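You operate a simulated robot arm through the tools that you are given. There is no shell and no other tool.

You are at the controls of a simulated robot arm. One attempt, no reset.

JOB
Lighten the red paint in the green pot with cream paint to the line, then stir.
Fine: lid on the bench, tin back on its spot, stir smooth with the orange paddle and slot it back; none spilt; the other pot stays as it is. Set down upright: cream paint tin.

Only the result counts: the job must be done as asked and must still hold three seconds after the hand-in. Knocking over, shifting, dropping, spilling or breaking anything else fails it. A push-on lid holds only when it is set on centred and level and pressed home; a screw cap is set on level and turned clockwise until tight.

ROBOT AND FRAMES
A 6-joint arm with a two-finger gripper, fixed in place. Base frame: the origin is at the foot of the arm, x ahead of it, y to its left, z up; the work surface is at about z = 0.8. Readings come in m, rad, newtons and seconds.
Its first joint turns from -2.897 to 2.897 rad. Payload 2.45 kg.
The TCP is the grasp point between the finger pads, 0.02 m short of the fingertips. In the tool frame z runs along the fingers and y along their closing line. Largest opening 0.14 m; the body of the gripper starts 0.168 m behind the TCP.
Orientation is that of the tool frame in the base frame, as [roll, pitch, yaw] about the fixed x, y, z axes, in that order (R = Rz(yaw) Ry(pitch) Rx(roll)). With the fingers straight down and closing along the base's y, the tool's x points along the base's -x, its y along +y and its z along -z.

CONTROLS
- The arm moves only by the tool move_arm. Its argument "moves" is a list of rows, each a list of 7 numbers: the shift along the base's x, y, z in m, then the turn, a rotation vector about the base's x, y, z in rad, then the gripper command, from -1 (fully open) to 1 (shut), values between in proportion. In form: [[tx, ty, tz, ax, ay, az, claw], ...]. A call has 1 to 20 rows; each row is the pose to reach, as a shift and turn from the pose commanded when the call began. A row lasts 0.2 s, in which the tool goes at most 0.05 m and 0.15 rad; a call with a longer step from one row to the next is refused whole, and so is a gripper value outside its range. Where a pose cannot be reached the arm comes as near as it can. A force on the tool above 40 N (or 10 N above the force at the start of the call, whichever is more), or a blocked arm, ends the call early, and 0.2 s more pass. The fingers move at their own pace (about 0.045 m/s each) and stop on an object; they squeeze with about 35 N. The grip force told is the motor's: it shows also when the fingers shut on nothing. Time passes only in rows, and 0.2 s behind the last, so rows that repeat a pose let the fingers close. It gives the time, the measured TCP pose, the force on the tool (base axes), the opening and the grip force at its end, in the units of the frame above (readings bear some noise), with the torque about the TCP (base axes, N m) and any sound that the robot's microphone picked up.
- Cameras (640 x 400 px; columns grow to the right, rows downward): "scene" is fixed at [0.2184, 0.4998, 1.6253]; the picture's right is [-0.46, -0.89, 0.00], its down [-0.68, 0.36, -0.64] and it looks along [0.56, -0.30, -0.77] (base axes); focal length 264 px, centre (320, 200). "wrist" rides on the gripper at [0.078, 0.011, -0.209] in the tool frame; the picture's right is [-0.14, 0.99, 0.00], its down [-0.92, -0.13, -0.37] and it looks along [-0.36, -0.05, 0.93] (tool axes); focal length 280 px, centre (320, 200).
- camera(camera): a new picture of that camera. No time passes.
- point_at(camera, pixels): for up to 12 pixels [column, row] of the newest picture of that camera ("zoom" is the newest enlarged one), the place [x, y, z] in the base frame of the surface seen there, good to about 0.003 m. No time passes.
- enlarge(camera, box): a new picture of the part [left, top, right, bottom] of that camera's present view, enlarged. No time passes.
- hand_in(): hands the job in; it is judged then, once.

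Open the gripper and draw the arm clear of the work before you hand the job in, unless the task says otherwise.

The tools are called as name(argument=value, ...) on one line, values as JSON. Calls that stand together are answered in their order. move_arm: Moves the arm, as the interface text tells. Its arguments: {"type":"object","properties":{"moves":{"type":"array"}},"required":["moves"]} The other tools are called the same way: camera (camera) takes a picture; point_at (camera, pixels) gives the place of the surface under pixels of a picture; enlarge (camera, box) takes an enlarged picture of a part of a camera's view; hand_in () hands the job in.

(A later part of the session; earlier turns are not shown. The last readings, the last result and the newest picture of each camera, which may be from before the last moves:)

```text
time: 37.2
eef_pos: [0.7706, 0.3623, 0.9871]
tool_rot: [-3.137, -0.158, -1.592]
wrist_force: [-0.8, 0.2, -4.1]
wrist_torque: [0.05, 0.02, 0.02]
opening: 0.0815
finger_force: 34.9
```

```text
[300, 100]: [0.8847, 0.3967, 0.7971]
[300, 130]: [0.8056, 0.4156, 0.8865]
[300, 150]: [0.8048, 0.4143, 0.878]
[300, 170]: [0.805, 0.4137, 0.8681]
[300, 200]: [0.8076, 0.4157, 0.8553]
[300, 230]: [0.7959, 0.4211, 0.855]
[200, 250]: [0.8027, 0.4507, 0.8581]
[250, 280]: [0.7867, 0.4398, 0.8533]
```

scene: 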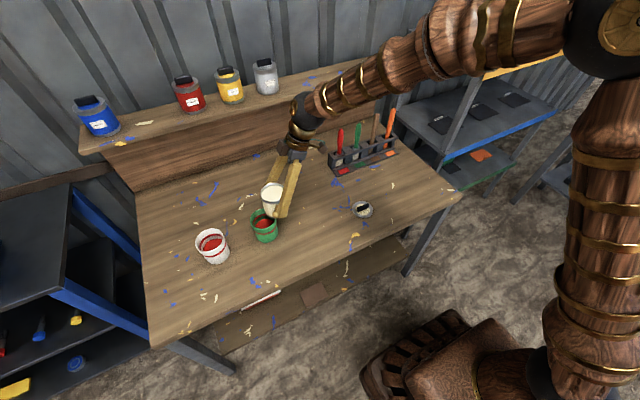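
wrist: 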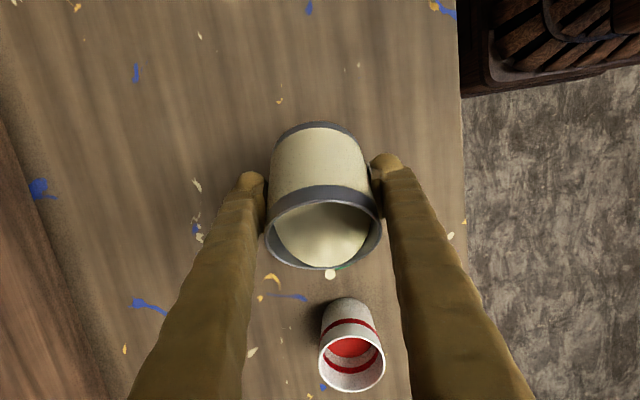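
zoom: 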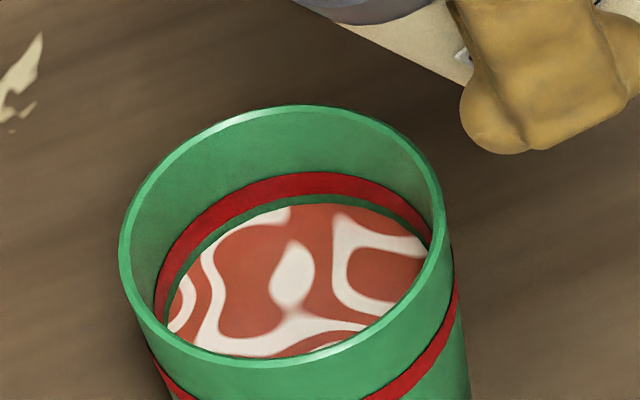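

The flow has stopped at this tilt. The band spans z≈0.856 to 0.867 on the back wall and the paint is at about 0.854, just under it. I tilt 4° more and let it settle.

move_arm(moves=[[0, -0.0002, 0.001, -0.0175, 0, 0, 1], [0, -0.0004, 0.002, -0.0349, 0, 0, 1], [0, -0.0006, 0.0029, -0.0524, 0, 0, 1], [0, -0.0008, 0.0039, -0.0698, 0, 0, 1], [0, -0.0008, 0.0039, -0.0698, 0, 0, 1], [0, -0.0008, 0.0039, -0.0698, 0, 0, 1], [0, -0.0008, 0.0039, -0.0698, 0, 0, 1], [0, -0.0008, 0.0039, -0.0698, 0, 0, 1]])

enlarge(camera="scene", box=[250, 200, 282, 232])

point_at(camera="zoom", pixels=[[300, 150], [300, 170], [300, 180], [300, 190], [300, 200], [300, 230], [300, 260], [250, 280], [350, 280], [280, 310]])

```text
time: 39.0
eef_pos: [0.7691, 0.3607, 0.9914]
tool_rot: [-3.136, -0.227, -1.593]
wrist_force: [-0.9, -0.3, -3.9]
wrist_torque: [0.01, 0.04, -0.02]
opening: 0.082
finger_force: 34.9
```

```text
12.50 times, centred on (266, 216) of scene
```

zoom: 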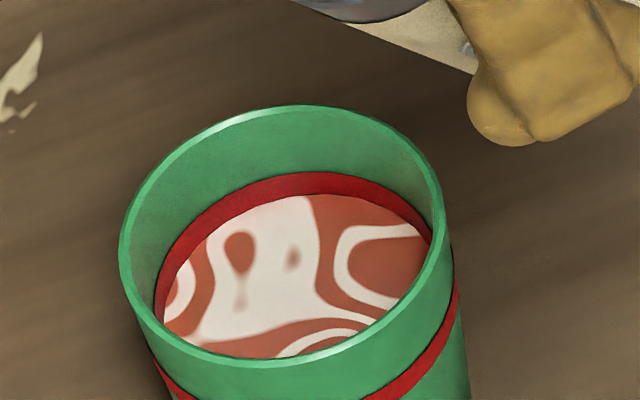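

```text
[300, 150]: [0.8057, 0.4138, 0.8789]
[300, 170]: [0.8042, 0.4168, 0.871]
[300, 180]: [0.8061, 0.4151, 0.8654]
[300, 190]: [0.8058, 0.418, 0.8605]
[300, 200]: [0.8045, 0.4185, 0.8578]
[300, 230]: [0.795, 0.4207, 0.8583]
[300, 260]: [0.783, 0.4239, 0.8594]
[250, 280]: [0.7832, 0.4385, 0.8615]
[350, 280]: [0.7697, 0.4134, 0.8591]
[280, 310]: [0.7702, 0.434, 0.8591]
```

The paint is now at the band's lower edge (row 196) at z≈0.859. Another 2° should bring it about to the middle of the band.

move_arm(moves=[[0, -0.0001, 0.001, -0.0175, 0, 0, 1], [0, -0.0001, 0.002, -0.0349, 0, 0, 1], [0, -0.0001, 0.002, -0.0349, 0, 0, 1], [0, -0.0001, 0.002, -0.0349, 0, 0, 1], [0, -0.0001, 0.002, -0.0349, 0, 0, 1], [0, -0.0001, 0.002, -0.0349, 0, 0, 1]])

enlarge(camera="scene", box=[250, 200, 282, 232])

point_at(camera="zoom", pixels=[[300, 165], [300, 170], [300, 180], [300, 190], [300, 200], [300, 230], [300, 260], [250, 280], [350, 280], [280, 310]])

```text
time: 40.4
eef_pos: [0.7691, 0.3601, 0.9925]
tool_rot: [-3.136, -0.262, -1.592]
wrist_force: [-0.1, -0.8, -3.5]
wrist_torque: [0.01, 0.03, 0.02]
opening: 0.0817
finger_force: 35.1
```

```text
12.50 times, centred on (266, 216) of scene
```

zoom: 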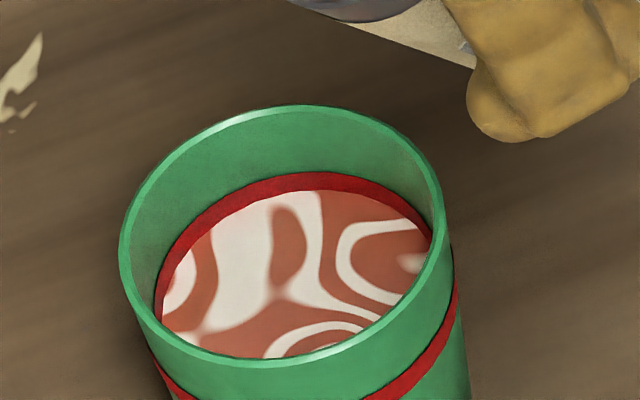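

```text
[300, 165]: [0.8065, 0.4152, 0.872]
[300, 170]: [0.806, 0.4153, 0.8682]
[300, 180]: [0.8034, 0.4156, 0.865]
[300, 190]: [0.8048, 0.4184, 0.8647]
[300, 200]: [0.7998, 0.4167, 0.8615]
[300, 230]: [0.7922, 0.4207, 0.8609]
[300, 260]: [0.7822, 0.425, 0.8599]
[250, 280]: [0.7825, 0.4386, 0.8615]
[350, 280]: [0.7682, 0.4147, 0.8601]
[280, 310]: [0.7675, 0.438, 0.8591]
```

The paint is at about 0.8605 with its edge at row 190, and the band's top edge is at row 172. I measure the band's extent on the outside wall for its true middle.

enlarge(camera="scene", box=[248, 206, 280, 246])

```text
10.00 times, centred on (264, 226) of scene
```

zoom: 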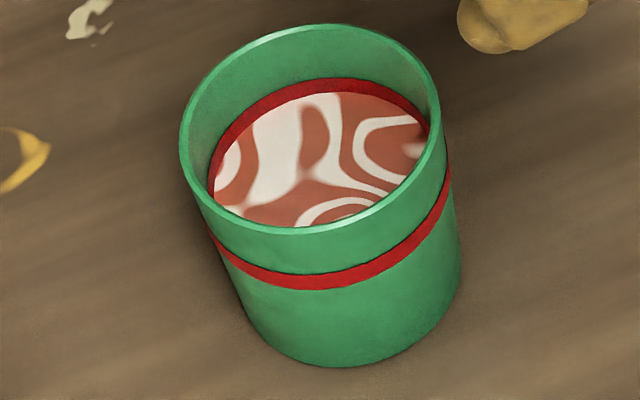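

point_at(camera="zoom", pixels=[[310, 232], [310, 250], [310, 270], [310, 276], [310, 283], [310, 288], [310, 296], [310, 320], [320, 80], [320, 85], [320, 90], [320, 96]])

```text
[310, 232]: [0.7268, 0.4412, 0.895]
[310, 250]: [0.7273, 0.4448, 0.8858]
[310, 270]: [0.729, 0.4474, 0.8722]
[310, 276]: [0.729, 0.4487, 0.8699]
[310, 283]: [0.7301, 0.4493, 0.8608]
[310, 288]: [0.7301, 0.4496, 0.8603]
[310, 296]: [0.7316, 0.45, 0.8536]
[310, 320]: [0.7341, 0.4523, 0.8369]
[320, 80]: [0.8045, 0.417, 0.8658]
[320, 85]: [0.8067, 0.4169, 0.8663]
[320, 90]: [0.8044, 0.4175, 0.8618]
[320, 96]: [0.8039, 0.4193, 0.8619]
```

The band spans about 0.858 to 0.867 (middle ≈0.8625) and the paint is at 0.8605. I add 2° more and let it settle.

move_arm(moves=[[0, -0.0001, 0.001, -0.0175, 0, 0, 1], [0, -0.0001, 0.002, -0.0349, 0, 0, 1], [0, -0.0001, 0.002, -0.0349, 0, 0, 1], [0, -0.0001, 0.002, -0.0349, 0, 0, 1], [0, -0.0001, 0.002, -0.0349, 0, 0, 1], [0, -0.0001, 0.002, -0.0349, 0, 0, 1]])

enlarge(camera="scene", box=[250, 200, 282, 232])

point_at(camera="zoom", pixels=[[280, 230], [330, 230], [250, 250], [300, 200], [380, 250], [300, 230], [300, 260], [250, 280], [350, 280], [280, 310], [230, 310], [320, 320]])

```text
time: 41.8
eef_pos: [0.7701, 0.36, 0.9937]
tool_rot: [-3.134, -0.296, -1.595]
wrist_force: [-0.3, -0.2, -4.0]
wrist_torque: [-0.01, 0.01, 0.0]
opening: 0.0819
finger_force: 35.1
```

```text
12.50 times, centred on (266, 216) of scene
```

zoom: 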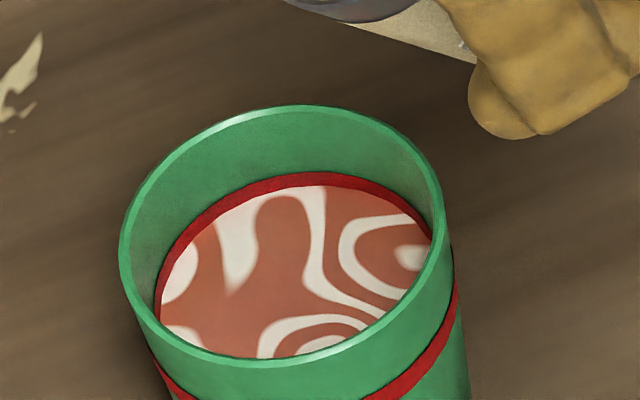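

```text
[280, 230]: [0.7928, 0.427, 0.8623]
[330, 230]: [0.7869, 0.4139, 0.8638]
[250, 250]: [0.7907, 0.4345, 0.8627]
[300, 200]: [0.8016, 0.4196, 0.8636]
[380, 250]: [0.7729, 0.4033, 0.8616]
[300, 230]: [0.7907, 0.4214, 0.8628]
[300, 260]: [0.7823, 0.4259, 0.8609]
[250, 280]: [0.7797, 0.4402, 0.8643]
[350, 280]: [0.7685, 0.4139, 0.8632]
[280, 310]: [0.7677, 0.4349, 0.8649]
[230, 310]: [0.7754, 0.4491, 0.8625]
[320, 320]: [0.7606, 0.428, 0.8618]
```

The paint is at about 0.863, mid-band (edge at row 185), and no stream is visible. I return the tin upright about its lip along the same path.

move_arm(moves=[[0, 0.0001, -0.0034, 0.0611, 0, 0, 1], [0, 0.0006, -0.0069, 0.1222, 0, 0, 1], [0, 0.0019, -0.0117, 0.2095, 0, 0, 1], [0, 0.0036, -0.0163, 0.2967, 0, 0, 1], [0, 0.0057, -0.0208, 0.384, 0, 0, 1], [0, 0.0082, -0.025, 0.4713, 0, 0, 1], [0, 0.0111, -0.0291, 0.5585, 0, 0, 1], [0, 0.0143, -0.0328, 0.6458, 0, 0, 1], [0, 0.0178, -0.0363, 0.7331, 0, 0, 1], [0, 0.0178, -0.0363, 0.7331, 0, 0, 1], [0, 0.0178, -0.0363, 0.7331, 0, 0, 1]])

enlarge(camera="scene", box=[220, 160, 316, 250])

camera(camera="wrist")

```text
time: 44.2
eef_pos: [0.7698, 0.3774, 0.9582]
tool_rot: [3.133, 0.435, -1.594]
wrist_force: [-1.1, 0.3, -4.5]
wrist_torque: [0.0, -0.01, -0.01]
opening: 0.0817
finger_force: 35.5
```

```text
4.44 times, centred on (268, 205) of scene
```

zoom: 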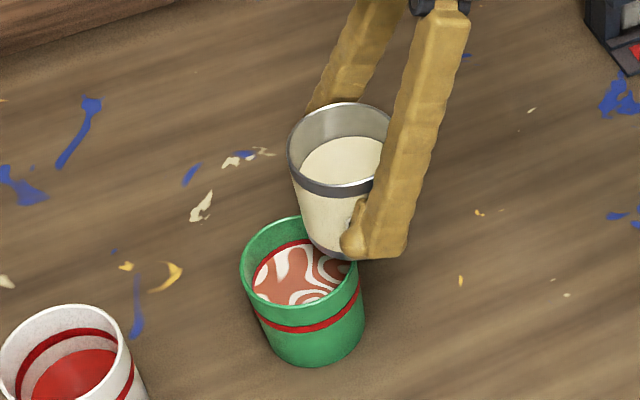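

```text
taken
```

wrist: 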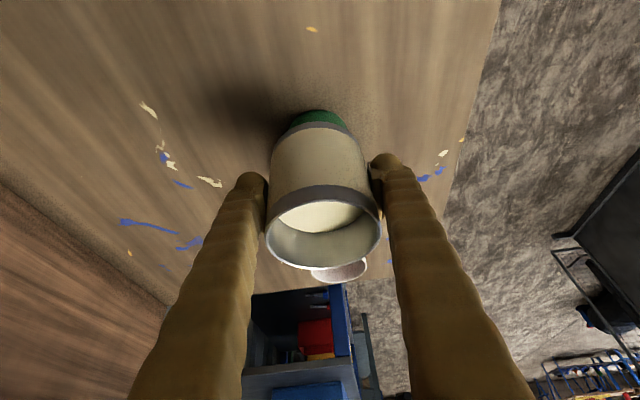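

The tin is upright again and nothing shows on the bench. I carry it back over its spot and lower it close to the bench.

move_arm(moves=[[0, -0.008, 0, 0, 0, 0, 1], [0, -0.02, 0, 0, 0, 0, 1], [0, -0.035, 0, 0, 0, 0, 1], [0, -0.05, 0, 0, 0, 0, 1], [0, -0.065, 0, 0, 0, 0, 1], [0, -0.08, 0, 0, 0, 0, 1], [0, -0.095, 0, 0, 0, 0, 1], [0, -0.11, 0, 0, 0, 0, 1], [0, -0.123, 0, 0, 0, 0, 1], [0, -0.132, -0.005, 0, 0, 0, 1], [0, -0.136, -0.015, 0, 0, 0, 1], [0, -0.136, -0.028, 0, 0, 0, 1], [0, -0.136, -0.043, 0, 0, 0, 1], [0, -0.136, -0.058, 0, 0, 0, 1], [0, -0.136, -0.073, 0, 0, 0, 1], [0, -0.136, -0.086, 0, 0, 0, 1], [0, -0.136, -0.097, 0, 0, 0, 1], [0, -0.136, -0.106, 0, 0, 0, 1], [0, -0.136, -0.106, 0, 0, 0, 1]])

enlarge(camera="scene", box=[250, 150, 346, 240])

```text
time: 48.2
eef_pos: [0.7694, 0.242, 0.8515]
tool_rot: [3.131, 0.437, -1.594]
wrist_force: [-0.5, 0.4, -4.3]
wrist_torque: [-0.04, 0.0, 0.01]
opening: 0.0814
finger_force: 35.2
```

```text
4.44 times, centred on (298, 195) of scene
```

zoom: 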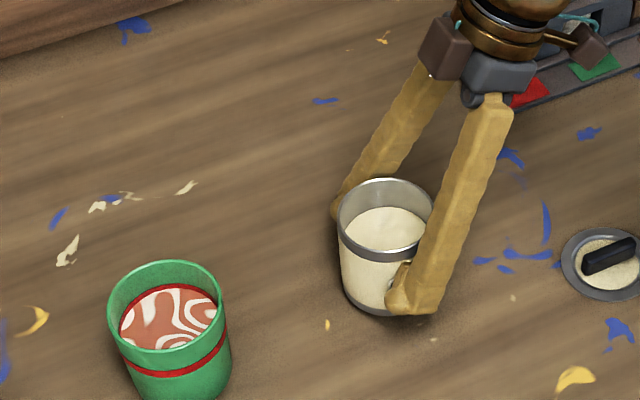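

The tin hovers about 7 mm over its spot. I lower it in 1.5 mm steps until it touches.

move_arm(moves=[[0, 0, -0.002, 0, 0, 0, 1], [0, 0, -0.004, 0, 0, 0, 1], [0, 0, -0.0055, 0, 0, 0, 1], [0, 0, -0.007, 0, 0, 0, 1], [0, 0, -0.008, 0, 0, 0, 1], [0, 0, -0.009, 0, 0, 0, 1]])

```text
time: 49.6
eef_pos: [0.7701, 0.2428, 0.8444]
tool_rot: [3.134, 0.436, -1.594]
wrist_force: [-5.7, -0.9, 17.3]
wrist_torque: [-0.2, -0.43, -0.07]
opening: 0.0816
finger_force: 35.8
```

Contact is made (17 N). I ease up 2 mm of command, then open wide.

move_arm(moves=[[0, 0, 0.002, 0, 0, 0, 1], [0, 0, 0.002, 0, 0, 0, 0], [0, 0, 0.002, 0, 0, 0, -0.5], [0, 0, 0.002, 0, 0, 0, -1], [0, 0, 0.002, 0, 0, 0, -1], [0, 0, 0.002, 0, 0, 0, -1]])

enlarge(camera="scene", box=[250, 150, 346, 240])

camera(camera="wrist")

```text
time: 51.0
eef_pos: [0.7699, 0.2419, 0.8463]
tool_rot: [3.13, 0.436, -1.595]
wrist_force: [0.2, 0.2, -0.1]
wrist_torque: [0.03, -0.02, 0.01]
opening: 0.14
finger_force: 0.0
```

```text
4.44 times, centred on (298, 195) of scene
```

zoom: 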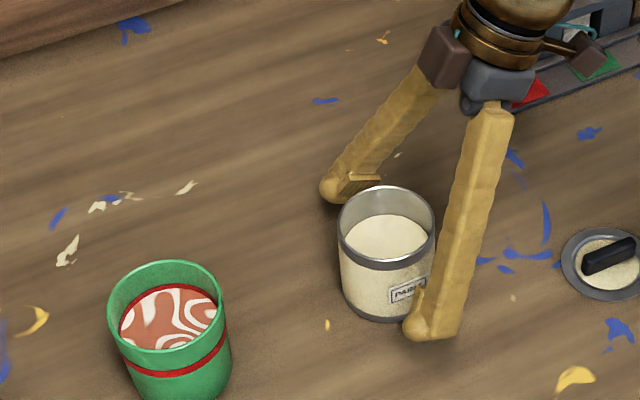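

```text
taken
```

wrist: 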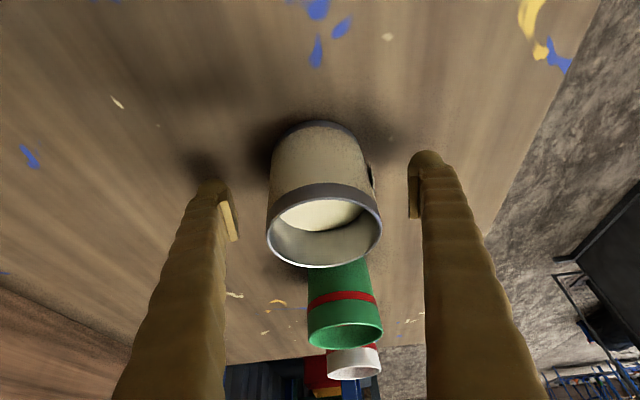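

The tin stands free on its spot. I back out along the tool axis and bring the hand upright again, well above the bench.

move_arm(moves=[[0, -0.0106, 0.0227, 0, 0, 0, -1], [0, -0.021, 0.0455, 0, 0, 0, -1], [0, -0.034, 0.073, 0, 0, 0, -1], [0, -0.051, 0.109, 0, 0, 0, -1], [0, -0.068, 0.145, 0, 0, 0, -1], [0, -0.085, 0.185, -0.1, 0, 0, -1], [0, -0.1, 0.225, -0.22, 0, 0, -1], [0, -0.11, 0.265, -0.34, 0, 0, -1], [0, -0.12, 0.3, -0.436, 0, 0, -1], [0, -0.12, 0.3, -0.436, 0, 0, -1]])

move_arm(moves=[[0, -0.02, 0, 0, 0, -0.14, -1], [0, -0.04, 0, 0, 0, -0.28, -1], [-0.01, -0.06, 0, 0, 0, -0.42, -1], [-0.02, -0.08, 0, 0, 0, -0.56, -1], [-0.03, -0.1, 0, 0, 0, -0.7, -1], [-0.04, -0.12, 0, 0, 0, -0.84, -1], [-0.05, -0.14, 0, 0, 0, -0.98, -1], [-0.06, -0.16, 0, 0, 0, -1.12, -1], [-0.07, -0.18, 0, 0, 0, -1.26, -1], [-0.08, -0.21, 0, 0, 0, -1.4, -1], [-0.09, -0.23, 0, 0, 0, -1.55, -1], [-0.09, -0.25, 0, 0, 0, -1.55, -1], [-0.09, -0.25, 0, 0, 0, -1.55, -1]])

camera(camera="wrist")

enlarge(camera="scene", box=[320, 90, 420, 190])

```text
time: 53.2
eef_pos: [0.7711, 0.1215, 1.1422]
tool_rot: [-3.142, -0.002, -1.592]
wrist_force: [-0.4, 0.9, 0.0]
wrist_torque: [0.0, -0.03, 0.01]
opening: 0.1402
finger_force: 0.0
```

```text
time: 56.0
eef_pos: [0.6792, -0.1284, 1.1454]
tool_rot: [3.141, 0.0, 3.139]
wrist_force: [-1.2, -0.5, 0.2]
wrist_torque: [-0.01, 0.02, -0.02]
opening: 0.1399
finger_force: 0.1
```

```text
taken
```

wrist: 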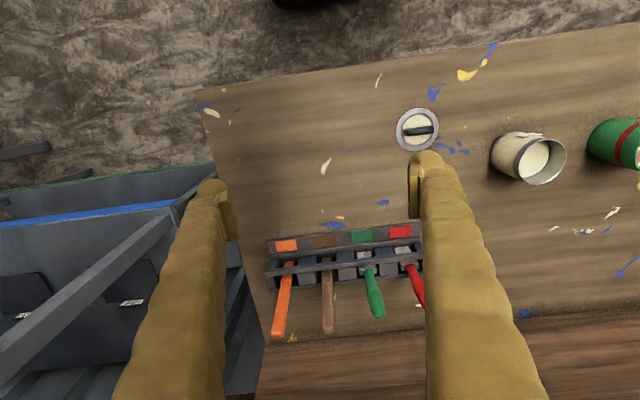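

```text
4.00 times, centred on (370, 140) of scene
```

zoom: 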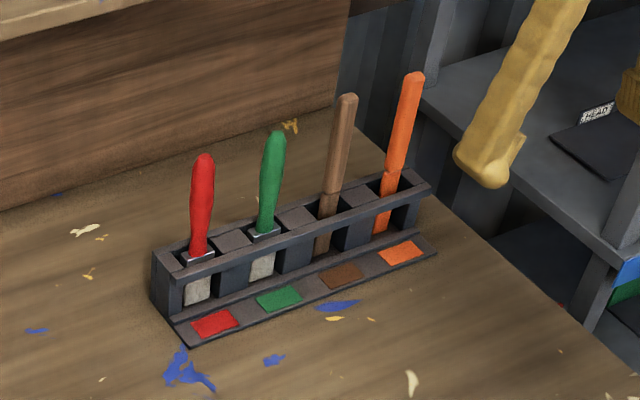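

The paddles stand near-upright in slots, and the orange one is at the far right of the scene zoom, from (413,75) down to (382,230). I measure its points and the rack.

point_at(camera="zoom", pixels=[[414, 74], [410, 90], [403, 115], [396, 145], [389, 178], [384, 200], [380, 225], [405, 180], [370, 210], [415, 188], [345, 225], [425, 180]])

enlarge(camera="wrist", box=[260, 215, 340, 345])

```text
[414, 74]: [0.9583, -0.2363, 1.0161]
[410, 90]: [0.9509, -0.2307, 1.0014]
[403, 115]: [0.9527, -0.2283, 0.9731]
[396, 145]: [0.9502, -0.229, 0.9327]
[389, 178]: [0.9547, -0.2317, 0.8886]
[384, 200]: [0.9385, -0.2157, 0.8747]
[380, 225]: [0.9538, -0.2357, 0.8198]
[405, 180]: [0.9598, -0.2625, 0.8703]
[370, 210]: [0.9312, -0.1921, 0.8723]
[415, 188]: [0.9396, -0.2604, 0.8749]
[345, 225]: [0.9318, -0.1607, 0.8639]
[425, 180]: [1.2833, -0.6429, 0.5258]
```

```text
3.08 times, centred on (300, 280) of wrist
```

zoom: 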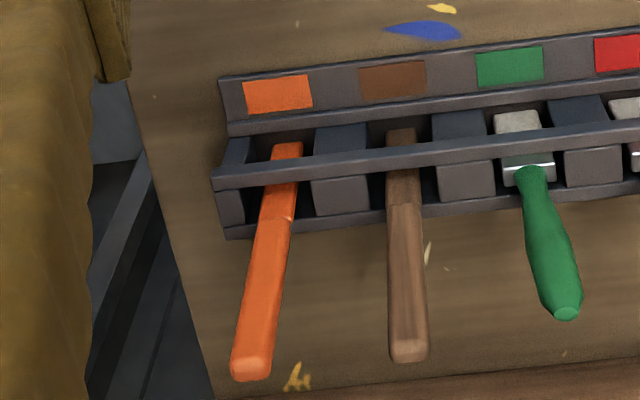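

The orange paddle is upright at about (0.955, −0.230), spanning z≈0.80 to 1.016, and the rack rail is at 0.875. I check the surrounding obstacles (back shelf edge, side shelf) and the paddle edges before planning the grasp.

camera(camera="scene")

point_at(camera="scene", pixels=[[395, 65], [400, 78], [330, 85], [380, 100], [485, 72], [450, 150], [415, 100], [445, 130], [400, 60], [405, 90]])

point_at(camera="zoom", pixels=[[250, 365], [235, 362], [268, 365], [262, 290], [250, 300], [278, 300], [272, 240], [290, 200], [405, 350], [405, 200], [350, 150], [245, 180]])

```text
taken
```

scene: 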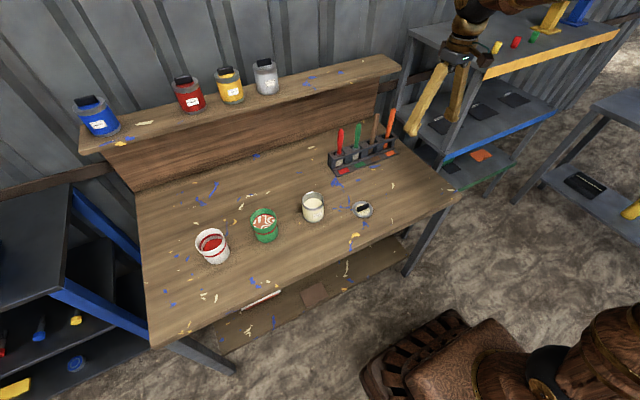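

```text
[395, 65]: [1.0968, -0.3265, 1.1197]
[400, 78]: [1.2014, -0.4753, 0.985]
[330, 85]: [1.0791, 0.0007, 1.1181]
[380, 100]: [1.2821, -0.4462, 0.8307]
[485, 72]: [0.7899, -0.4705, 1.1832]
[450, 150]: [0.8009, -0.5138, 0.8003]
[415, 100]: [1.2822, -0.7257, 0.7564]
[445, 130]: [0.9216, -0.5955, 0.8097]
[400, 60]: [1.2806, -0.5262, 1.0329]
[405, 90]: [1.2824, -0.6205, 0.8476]
```

```text
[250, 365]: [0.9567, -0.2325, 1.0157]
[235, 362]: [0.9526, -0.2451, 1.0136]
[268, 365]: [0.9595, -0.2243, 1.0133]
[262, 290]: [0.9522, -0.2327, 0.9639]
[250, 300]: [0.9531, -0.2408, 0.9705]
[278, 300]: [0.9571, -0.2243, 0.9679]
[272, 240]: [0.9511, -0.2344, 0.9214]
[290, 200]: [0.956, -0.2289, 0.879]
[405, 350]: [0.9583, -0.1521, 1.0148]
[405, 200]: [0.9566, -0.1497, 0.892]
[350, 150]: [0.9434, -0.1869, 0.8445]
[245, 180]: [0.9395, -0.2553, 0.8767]
```

The paddle is about 0.02 wide, centred near (0.957, −0.2335), with the shelf behind at x≈1.07 and z 1.12. I narrow the fingers, pitch the hand 0.5 rad forward and go to a pre-grasp up and in front of the handle.

move_arm(moves=[[0.025, -0.012, 0, 0, -0.07, 0, 0.14], [0.05, -0.024, 0, 0, -0.14, 0, 0.14], [0.075, -0.036, 0, 0, -0.21, 0, 0.14], [0.1, -0.048, 0, 0, -0.28, 0, 0.14], [0.125, -0.06, 0, 0, -0.35, 0, 0.14], [0.15, -0.072, 0, 0, -0.42, 0, 0.14], [0.175, -0.085, -0.015, 0, -0.5, 0, 0.14], [0.2, -0.1, -0.03, 0, -0.5, 0, 0.14], [0.22, -0.104, -0.05, 0, -0.5, 0, 0.14], [0.23, -0.104, -0.072, 0, -0.5, 0, 0.14], [0.23, -0.104, -0.072, 0, -0.5, 0, 0.14]])

camera(camera="wrist")

camera(camera="scene")

```text
time: 58.4
eef_pos: [0.9079, -0.2306, 1.0738]
tool_rot: [3.14, 0.501, 3.14]
wrist_force: [-0.4, 0.0, 0.7]
wrist_torque: [0.01, 0.03, 0.0]
opening: 0.0599
finger_force: 0.1
```

```text
taken
```

wrist: 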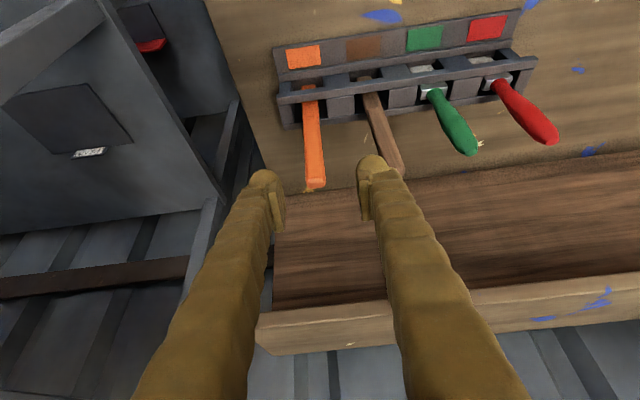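

```text
taken
```

scene: 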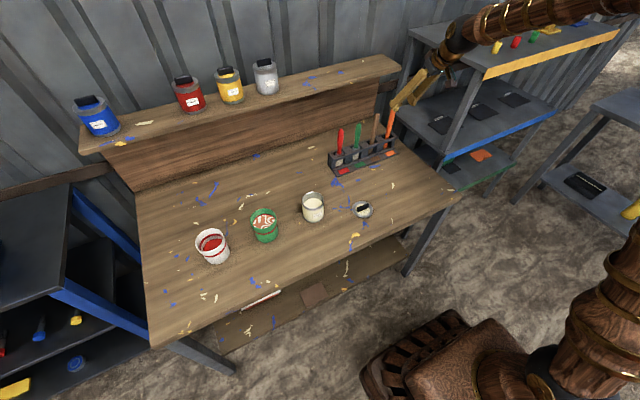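

The handle top (315,185) lies between the fingers (272 and 370). I advance along the tool axis to take the handle about 3 cm below its top.

move_arm(moves=[[0.01, -0.0025, -0.018, 0, 0, 0, 0.14], [0.02, -0.0025, -0.036, 0, 0, 0, 0.14], [0.03, -0.0025, -0.054, 0, 0, 0, 0.14], [0.04, -0.0025, -0.072, 0, 0, 0, 0.14], [0.049, -0.0025, -0.089, 0, 0, 0, 0.14], [0.049, -0.0025, -0.089, 0, 0, 0, 0.14]])

camera(camera="wrist")

enlarge(camera="scene", box=[340, 70, 440, 170])

```text
time: 59.8
eef_pos: [0.9596, -0.2354, 0.9821]
tool_rot: [3.14, 0.499, 3.14]
wrist_force: [0.5, 0.5, -0.9]
wrist_torque: [0.03, 0.0, -0.03]
opening: 0.0603
finger_force: 0.1
```

```text
taken
```

wrist: 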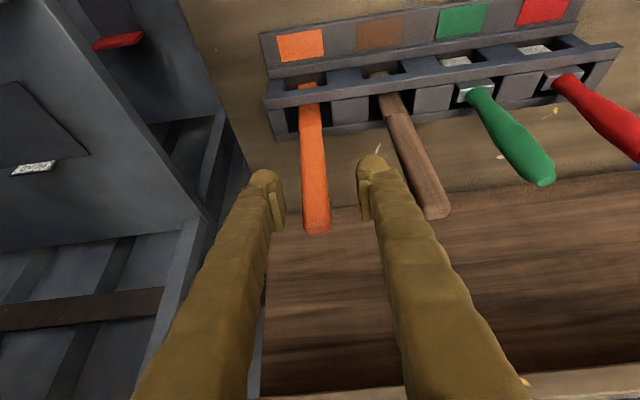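

```text
4.00 times, centred on (390, 120) of scene
```

zoom: 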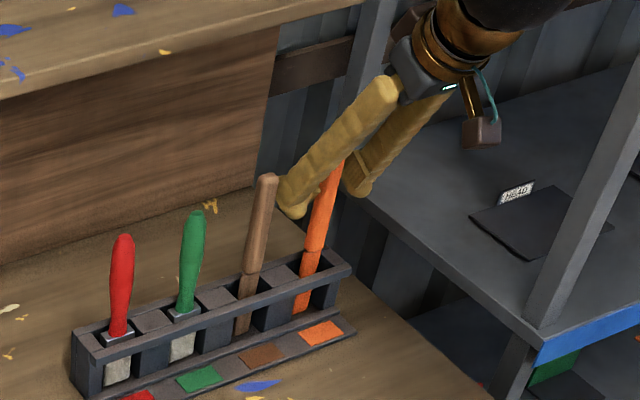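

The handle is centred between the pads. I close on it.

move_arm(moves=[[0, 0, 0, 0, 0, 0, 0.5], [0, 0, 0, 0, 0, 0, 0.6], [0, 0, 0, 0, 0, 0, 1], [0, 0, 0, 0, 0, 0, 1], [0, 0, 0, 0, 0, 0, 1], [0, 0, 0, 0, 0, 0, 1]])

camera(camera="wrist")

```text
time: 61.2
eef_pos: [0.9594, -0.2346, 0.9845]
tool_rot: [3.142, 0.499, 3.141]
wrist_force: [0.8, -0.4, 0.2]
wrist_torque: [0.03, -0.01, 0.01]
opening: 0.0201
finger_force: 35.3
```

```text
taken
```

wrist: 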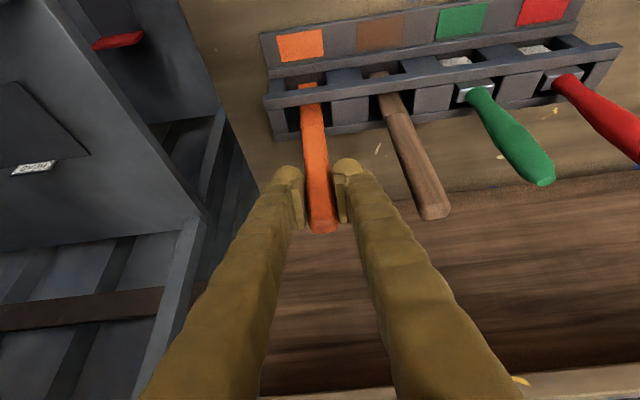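

The handle is held at 0.020 with 35 N. I lift straight up slowly at first, then 0.14 m in all.

move_arm(moves=[[0, 0, 0.005, 0, 0, 0, 1], [0, 0, 0.012, 0, 0, 0, 1], [0, 0, 0.024, 0, 0, 0, 1], [0, 0, 0.038, 0, 0, 0, 1], [0, 0, 0.054, 0, 0, 0, 1], [0, 0, 0.072, 0, 0, 0, 1], [0, 0, 0.09, 0, 0, 0, 1], [0, 0, 0.108, 0, 0, 0, 1], [0, 0, 0.125, 0, 0, 0, 1], [0, 0, 0.14, 0, 0, 0, 1], [0, 0, 0.14, 0, 0, 0, 1]])

camera(camera="wrist")

enlarge(camera="scene", box=[340, 50, 440, 170])

```text
time: 63.6
eef_pos: [0.9574, -0.2336, 1.1248]
tool_rot: [3.141, 0.499, 3.14]
wrist_force: [-0.1, 1.3, -1.4]
wrist_torque: [-0.03, 0.02, -0.01]
opening: 0.0202
finger_force: 35.1
```

```text
taken
```

wrist: 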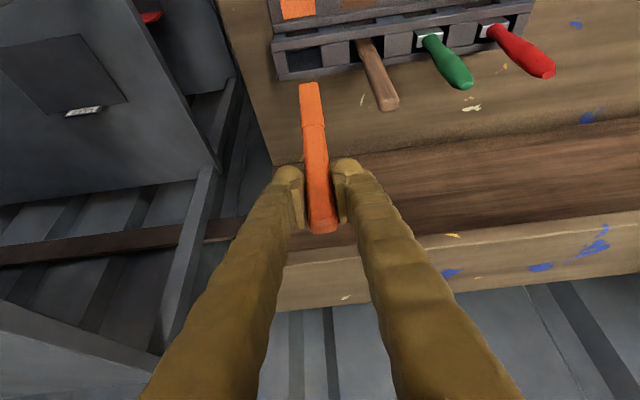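

```text
3.33 times, centred on (390, 110) of scene
```

zoom: 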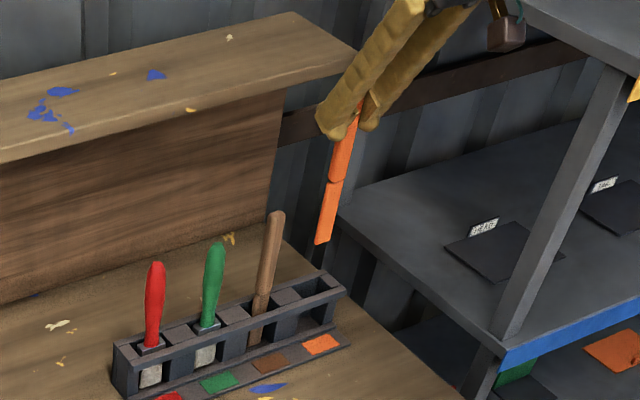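

The paddle is clear of its slot. I measure its tip and the empty slot for the return.

point_at(camera="zoom", pixels=[[320, 241], [322, 232], [328, 200], [340, 150], [326, 295], [314, 305], [337, 287], [320, 285], [310, 300], [330, 320]])

enlarge(camera="wrist", box=[260, 20, 400, 240])

```text
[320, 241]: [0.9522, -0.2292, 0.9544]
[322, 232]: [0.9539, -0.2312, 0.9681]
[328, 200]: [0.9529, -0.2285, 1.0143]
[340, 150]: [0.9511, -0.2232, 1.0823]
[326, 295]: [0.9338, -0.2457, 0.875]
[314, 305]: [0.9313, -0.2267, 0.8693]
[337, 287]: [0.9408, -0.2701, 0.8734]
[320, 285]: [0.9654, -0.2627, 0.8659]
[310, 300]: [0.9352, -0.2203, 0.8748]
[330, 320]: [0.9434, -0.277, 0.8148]
```

```text
1.82 times, centred on (330, 130) of wrist
```

zoom: 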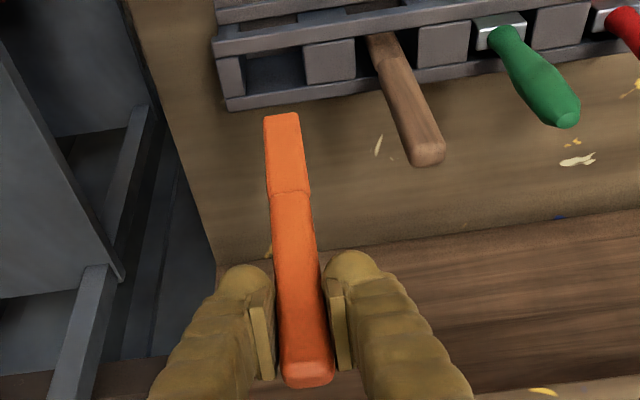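

The tip is about 0.173 m below the TCP (z 0.952 now). I carry the paddle forward off the rack and then across towards the pot, staying above everything.

move_arm(moves=[[-0.02, 0, 0, 0, 0, 0, 1], [-0.05, 0, 0, 0, 0, 0, 1], [-0.085, 0.005, 0, 0, 0, 0, 1], [-0.11, 0.025, 0, 0, 0, 0, 1], [-0.13, 0.055, 0, 0, 0, 0, 1], [-0.145, 0.09, 0, 0, 0, 0, 1], [-0.155, 0.13, 0, 0, 0, 0, 1], [-0.165, 0.17, 0, 0, 0, 0, 1], [-0.175, 0.21, 0, 0, 0, 0, 1], [-0.185, 0.25, 0, 0, 0, 0, 1], [-0.187, 0.29, 0, 0, 0, 0, 1], [-0.187, 0.33, 0, 0, 0, 0, 1], [-0.187, 0.37, 0, 0, 0, 0, 1], [-0.187, 0.41, 0, 0, 0, 0, 1], [-0.187, 0.45, 0, 0, 0, 0, 1], [-0.187, 0.49, 0, 0, 0, 0, 1], [-0.187, 0.53, 0, 0, 0, 0, 1], [-0.187, 0.565, 0, 0, 0, 0, 1], [-0.187, 0.59, 0, 0, 0, 0, 1], [-0.187, 0.6, 0, 0, 0, 0, 1]])

camera(camera="wrist")

camera(camera="scene")

```text
time: 67.8
eef_pos: [0.7716, 0.3662, 1.1241]
tool_rot: [-3.14, 0.5, -3.141]
wrist_force: [0.9, 0.0, 0.5]
wrist_torque: [-0.03, 0.01, 0.05]
opening: 0.0203
finger_force: 34.9
```

```text
taken
```

wrist: 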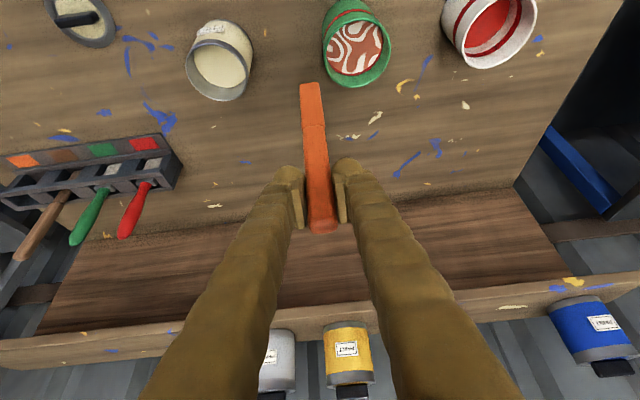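

```text
taken
```

scene: 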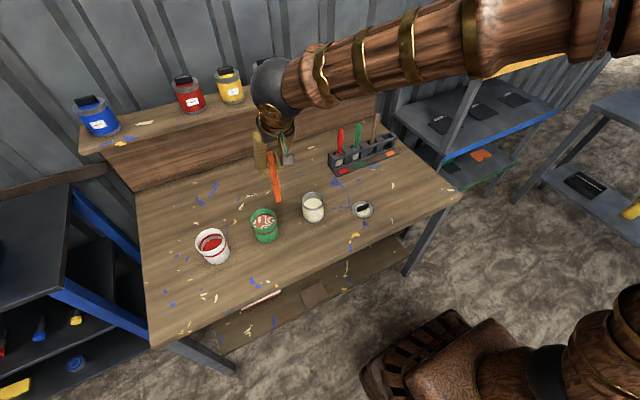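

The paddle hangs upright, with its tip at (310,87) in the wrist view. I measure the tip and the pot's rim to line them up.

point_at(camera="wrist", pixels=[[303, 86], [310, 86], [318, 86], [313, 130], [318, 200], [322, 228], [324, 55], [390, 55], [357, 86], [350, 8]])

enlarge(camera="scene", box=[230, 130, 310, 250])

point_at(camera="zoom", pixels=[[318, 240], [312, 238], [324, 238], [310, 180], [262, 310], [305, 274], [225, 300], [268, 280]])

```text
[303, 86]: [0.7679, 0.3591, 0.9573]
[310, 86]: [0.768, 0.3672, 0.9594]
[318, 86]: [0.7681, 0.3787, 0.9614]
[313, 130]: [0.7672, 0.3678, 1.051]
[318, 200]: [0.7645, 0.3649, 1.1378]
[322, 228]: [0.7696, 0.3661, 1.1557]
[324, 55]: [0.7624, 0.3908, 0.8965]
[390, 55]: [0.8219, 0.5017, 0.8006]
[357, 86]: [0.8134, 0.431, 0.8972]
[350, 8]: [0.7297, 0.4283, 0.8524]
```

```text
3.33 times, centred on (270, 190) of scene
```

zoom: 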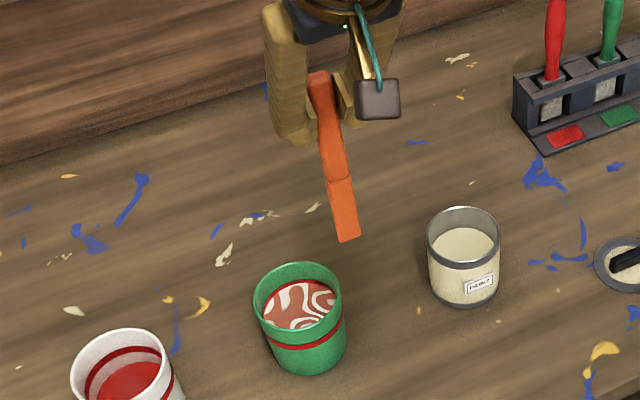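

```text
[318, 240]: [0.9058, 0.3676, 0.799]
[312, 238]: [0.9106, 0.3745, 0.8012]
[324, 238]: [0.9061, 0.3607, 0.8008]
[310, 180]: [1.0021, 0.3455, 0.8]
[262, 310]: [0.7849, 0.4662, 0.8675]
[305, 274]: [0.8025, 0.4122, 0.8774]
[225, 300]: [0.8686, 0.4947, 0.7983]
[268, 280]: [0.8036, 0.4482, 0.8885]
```

The tip is at about (0.773, 0.3675, 0.953). I move 0.0645 in y to centre it over the pot and lower it to just above the paint.

move_arm(moves=[[0, 0.015, 0, 0, 0, 0, 1], [-0.002, 0.035, 0, 0, 0, 0, 1], [-0.002, 0.055, 0, 0, 0, 0, 1], [-0.002, 0.0645, 0, 0, 0, 0, 1], [-0.002, 0.0645, -0.015, 0, 0, 0, 1], [-0.002, 0.0645, -0.035, 0, 0, 0, 1], [-0.002, 0.0645, -0.055, 0, 0, 0, 1], [-0.002, 0.0645, -0.07, 0, 0, 0, 1], [-0.002, 0.0645, -0.07, 0, 0, 0, 1]])

camera(camera="wrist")

enlarge(camera="scene", box=[220, 130, 310, 250])

```text
time: 69.8
eef_pos: [0.769, 0.4298, 1.0544]
tool_rot: [-3.141, 0.499, 3.141]
wrist_force: [-0.4, -0.1, -0.2]
wrist_torque: [0.01, 0.0, -0.01]
opening: 0.0202
finger_force: 35.2
```

```text
taken
```

wrist: 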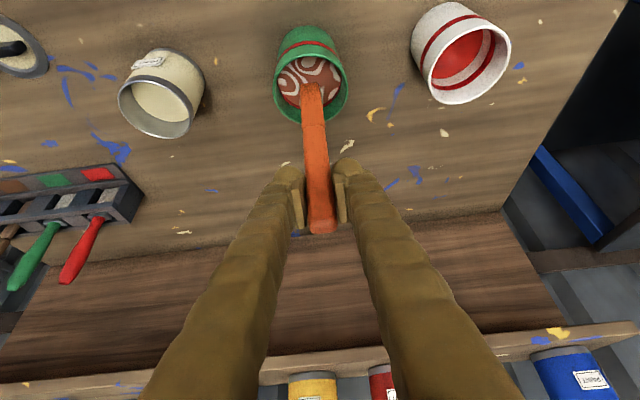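

```text
3.33 times, centred on (265, 190) of scene
```

zoom: 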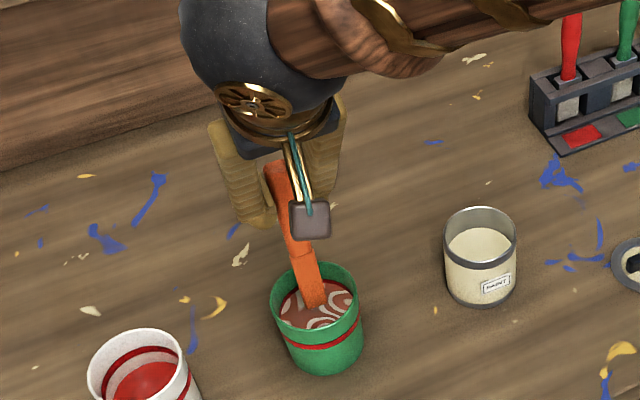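

The blade is inside the opening, centred. I lower it about 6 cm into the paint, keeping the tip off the bottom.

move_arm(moves=[[0, 0, -0.01, 0, 0, 0, 1], [0, 0, -0.02, 0, 0, 0, 1], [0, 0, -0.03, 0, 0, 0, 1], [0, 0, -0.04, 0, 0, 0, 1], [0, 0, -0.05, 0, 0, 0, 1], [0, 0, -0.058, 0, 0, 0, 1], [0, 0, -0.058, 0, 0, 0, 1]])

enlarge(camera="scene", box=[235, 180, 295, 250])

enlarge(camera="wrist", box=[240, 20, 400, 240])

```text
time: 71.4
eef_pos: [0.7703, 0.4297, 0.9961]
tool_rot: [-3.14, 0.499, -3.14]
wrist_force: [-0.4, 0.7, 0.4]
wrist_torque: [0.03, 0.01, -0.01]
opening: 0.0202
finger_force: 35.2
```

```text
5.71 times, centred on (265, 215) of scene
```

zoom: 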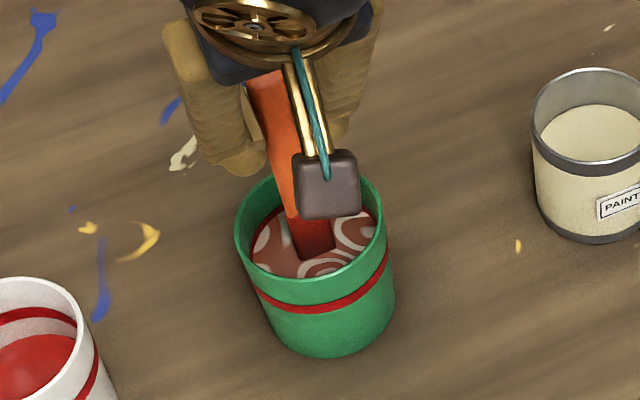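

```text
1.82 times, centred on (320, 130) of wrist
```

zoom: 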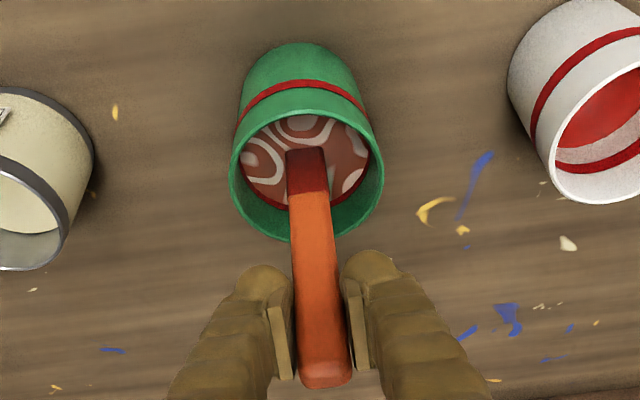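

The blade is in the paint and the TCP force is near zero. I stir in gentle circles of 14 mm radius, ending each call at the centre.

move_arm(moves=[[0.007, 0, 0, 0, 0, 0, 1], [0.014, 0, 0, 0, 0, 0, 1], [0.0113, 0.0082, 0, 0, 0, 0, 1], [0.0043, 0.0133, 0, 0, 0, 0, 1], [-0.0043, 0.0133, 0, 0, 0, 0, 1], [-0.0113, 0.0082, 0, 0, 0, 0, 1], [-0.014, 0, 0, 0, 0, 0, 1], [-0.0113, -0.0082, 0, 0, 0, 0, 1], [-0.0043, -0.0133, 0, 0, 0, 0, 1], [0.0043, -0.0133, 0, 0, 0, 0, 1], [0.0113, -0.0082, 0, 0, 0, 0, 1], [0.014, 0, 0, 0, 0, 0, 1], [0.0113, 0.0082, 0, 0, 0, 0, 1], [0.0043, 0.0133, 0, 0, 0, 0, 1], [-0.0043, 0.0133, 0, 0, 0, 0, 1], [-0.0113, 0.0082, 0, 0, 0, 0, 1], [-0.014, 0, 0, 0, 0, 0, 1], [-0.0113, -0.0082, 0, 0, 0, 0, 1], [-0.0043, -0.0067, 0, 0, 0, 0, 1], [0, 0, 0, 0, 0, 0, 1]])

enlarge(camera="wrist", box=[240, 20, 400, 240])

enlarge(camera="scene", box=[235, 180, 295, 250])

```text
time: 75.6
eef_pos: [0.7706, 0.4303, 0.9965]
tool_rot: [-3.141, 0.499, -3.14]
wrist_force: [-0.1, -0.7, 0.0]
wrist_torque: [0.03, 0.01, 0.01]
opening: 0.0204
finger_force: 35.8
```

```text
1.82 times, centred on (320, 130) of wrist
```

zoom: 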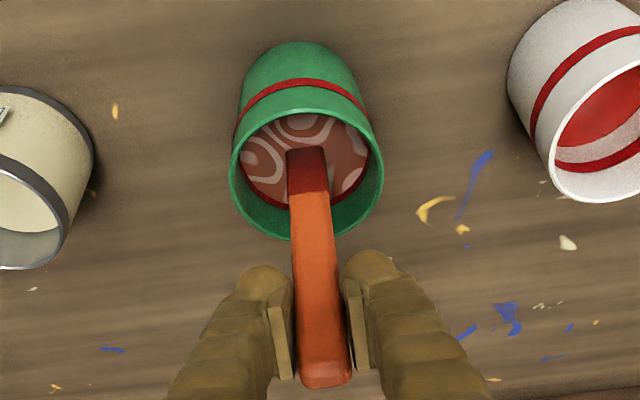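

```text
5.71 times, centred on (265, 215) of scene
```

zoom: 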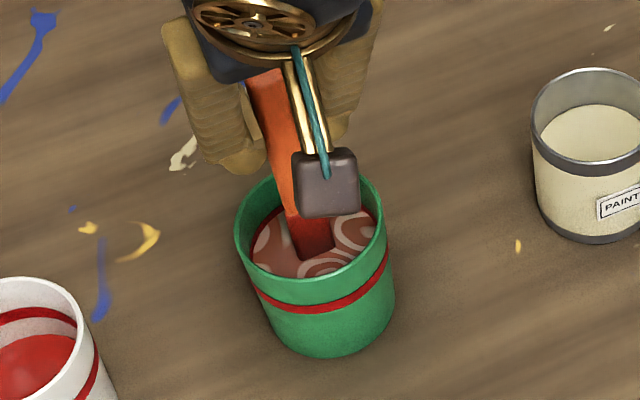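

The swirls are fainter and nothing has splashed. I keep stirring, a little wider and faster.

move_arm(moves=[[0.008, 0, 0, 0, 0, 0, 1], [0.016, 0, 0, 0, 0, 0, 1], [0.0113, 0.0113, 0, 0, 0, 0, 1], [0, 0.016, 0, 0, 0, 0, 1], [-0.0113, 0.0113, 0, 0, 0, 0, 1], [-0.016, 0, 0, 0, 0, 0, 1], [-0.0113, -0.0113, 0, 0, 0, 0, 1], [0, -0.016, 0, 0, 0, 0, 1], [0.0113, -0.0113, 0, 0, 0, 0, 1], [0.016, 0, 0, 0, 0, 0, 1], [0.0113, 0.0113, 0, 0, 0, 0, 1], [0, 0.016, 0, 0, 0, 0, 1], [-0.0113, 0.0113, 0, 0, 0, 0, 1], [-0.016, 0, 0, 0, 0, 0, 1], [-0.0113, -0.0113, 0, 0, 0, 0, 1], [0, -0.016, 0, 0, 0, 0, 1], [0.0113, -0.0113, 0, 0, 0, 0, 1], [0.016, 0, 0, 0, 0, 0, 1], [0.008, 0, 0, 0, 0, 0, 1], [0, 0, 0, 0, 0, 0, 1]])

enlarge(camera="wrist", box=[240, 20, 400, 240])

```text
time: 79.8
eef_pos: [0.7686, 0.4298, 0.9963]
tool_rot: [-3.141, 0.502, -3.141]
wrist_force: [0.4, 0.2, -0.1]
wrist_torque: [-0.02, 0.01, 0.0]
opening: 0.0202
finger_force: 35.3
```

```text
1.82 times, centred on (320, 130) of wrist
```

zoom: 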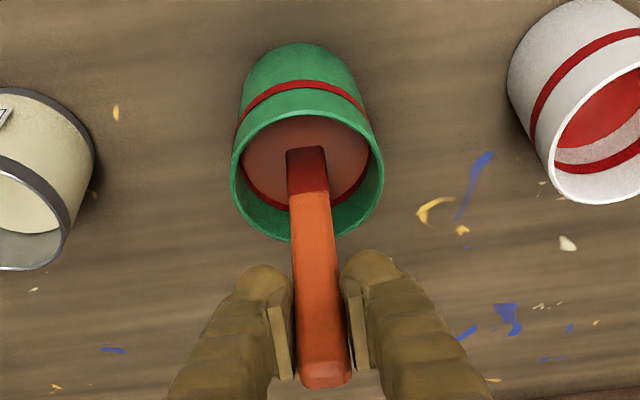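

The paint looks nearly uniform. I stir one more round for good measure and check both views.

move_arm(moves=[[0.008, 0, 0, 0, 0, 0, 1], [0.016, 0, 0, 0, 0, 0, 1], [0.0113, 0.0113, 0, 0, 0, 0, 1], [0, 0.016, 0, 0, 0, 0, 1], [-0.0113, 0.0113, 0, 0, 0, 0, 1], [-0.016, 0, 0, 0, 0, 0, 1], [-0.0113, -0.0113, 0, 0, 0, 0, 1], [0, -0.016, 0, 0, 0, 0, 1], [0.0113, -0.0113, 0, 0, 0, 0, 1], [0.016, 0, 0, 0, 0, 0, 1], [0.0113, 0.0113, 0, 0, 0, 0, 1], [0, 0.016, 0, 0, 0, 0, 1], [-0.0113, 0.0113, 0, 0, 0, 0, 1], [-0.016, 0, 0, 0, 0, 0, 1], [-0.0113, -0.0113, 0, 0, 0, 0, 1], [0, -0.016, 0, 0, 0, 0, 1], [0.0113, -0.0113, 0, 0, 0, 0, 1], [0.016, 0, 0, 0, 0, 0, 1], [0.008, 0, 0, 0, 0, 0, 1], [0, 0, 0, 0, 0, 0, 1]])

enlarge(camera="wrist", box=[280, 60, 360, 140])

enlarge(camera="scene", box=[235, 180, 295, 250])

```text
time: 84.0
eef_pos: [0.7688, 0.4292, 0.9964]
tool_rot: [3.141, 0.501, -3.14]
wrist_force: [0.2, -0.6, -0.1]
wrist_torque: [0.0, -0.05, 0.0]
opening: 0.0203
finger_force: 35.3
```

```text
5.00 times, centred on (320, 100) of wrist
```

zoom: 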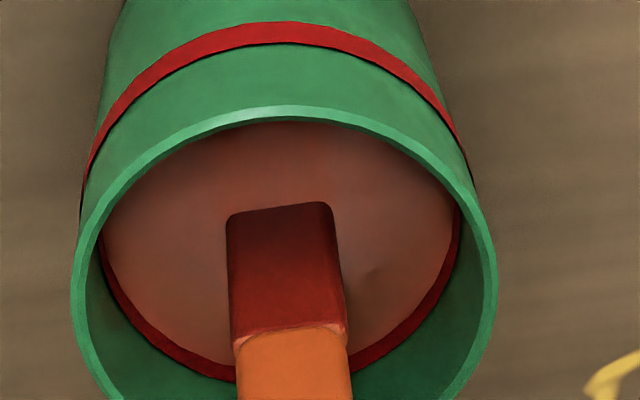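

```text
5.71 times, centred on (265, 215) of scene
```

zoom: 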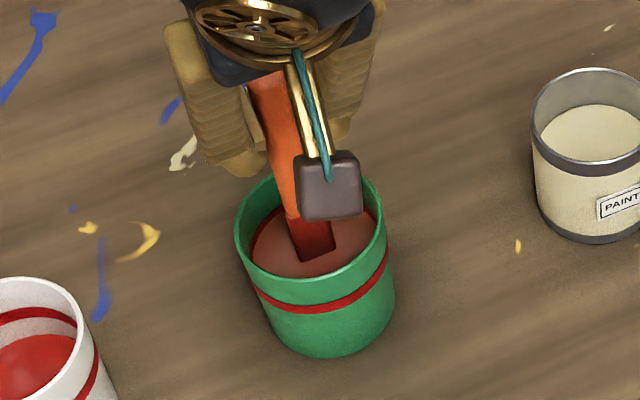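

The mix is uniform and smooth. I raise the blade slowly to just above the paint, still inside the pot, and let it drip for a few seconds.

move_arm(moves=[[0, 0, 0.008, 0, 0, 0, 1], [0, 0, 0.016, 0, 0, 0, 1], [0, 0, 0.024, 0, 0, 0, 1], [0, 0, 0.032, 0, 0, 0, 1], [0, 0, 0.04, 0, 0, 0, 1], [0, 0, 0.048, 0, 0, 0, 1], [0, 0, 0.056, 0, 0, 0, 1], [0, 0, 0.06, 0, 0, 0, 1], [0, 0, 0.06, 0, 0, 0, 1], [0, 0, 0.06, 0, 0, 0, 1], [0, 0, 0.06, 0, 0, 0, 1], [0, 0, 0.06, 0, 0, 0, 1], [0, 0, 0.06, 0, 0, 0, 1], [0, 0, 0.06, 0, 0, 0, 1], [0, 0, 0.06, 0, 0, 0, 1], [0, 0, 0.06, 0, 0, 0, 1], [0, 0, 0.06, 0, 0, 0, 1], [0, 0, 0.06, 0, 0, 0, 1], [0, 0, 0.06, 0, 0, 0, 1], [0, 0, 0.06, 0, 0, 0, 1]])

enlarge(camera="wrist", box=[260, 20, 380, 160])

enlarge(camera="scene", box=[235, 180, 295, 250])

```text
time: 88.2
eef_pos: [0.7706, 0.43, 1.055]
tool_rot: [3.141, 0.5, 3.14]
wrist_force: [0.0, -0.2, -0.6]
wrist_torque: [-0.01, -0.03, 0.01]
opening: 0.0202
finger_force: 35.3
```

```text
2.86 times, centred on (320, 90) of wrist
```

zoom: 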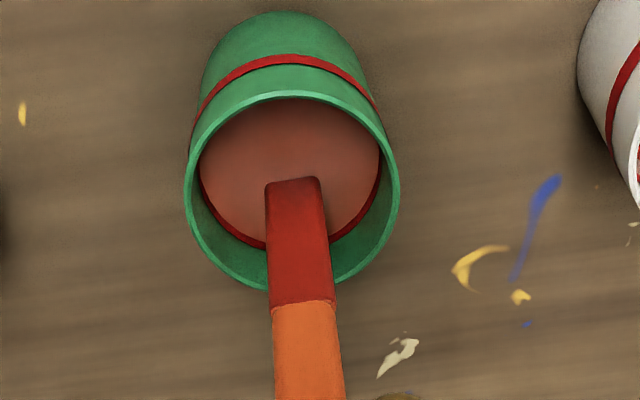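

```text
5.71 times, centred on (265, 215) of scene
```

zoom: 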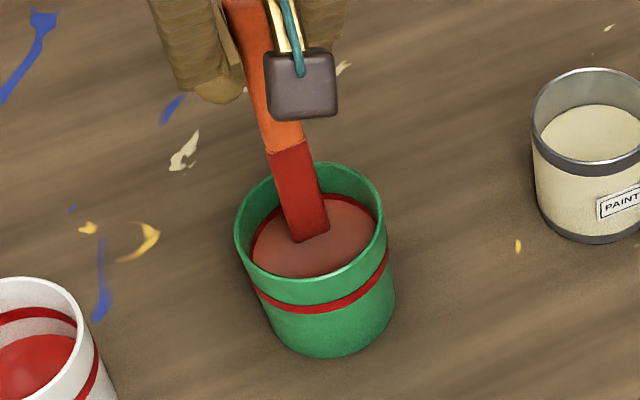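

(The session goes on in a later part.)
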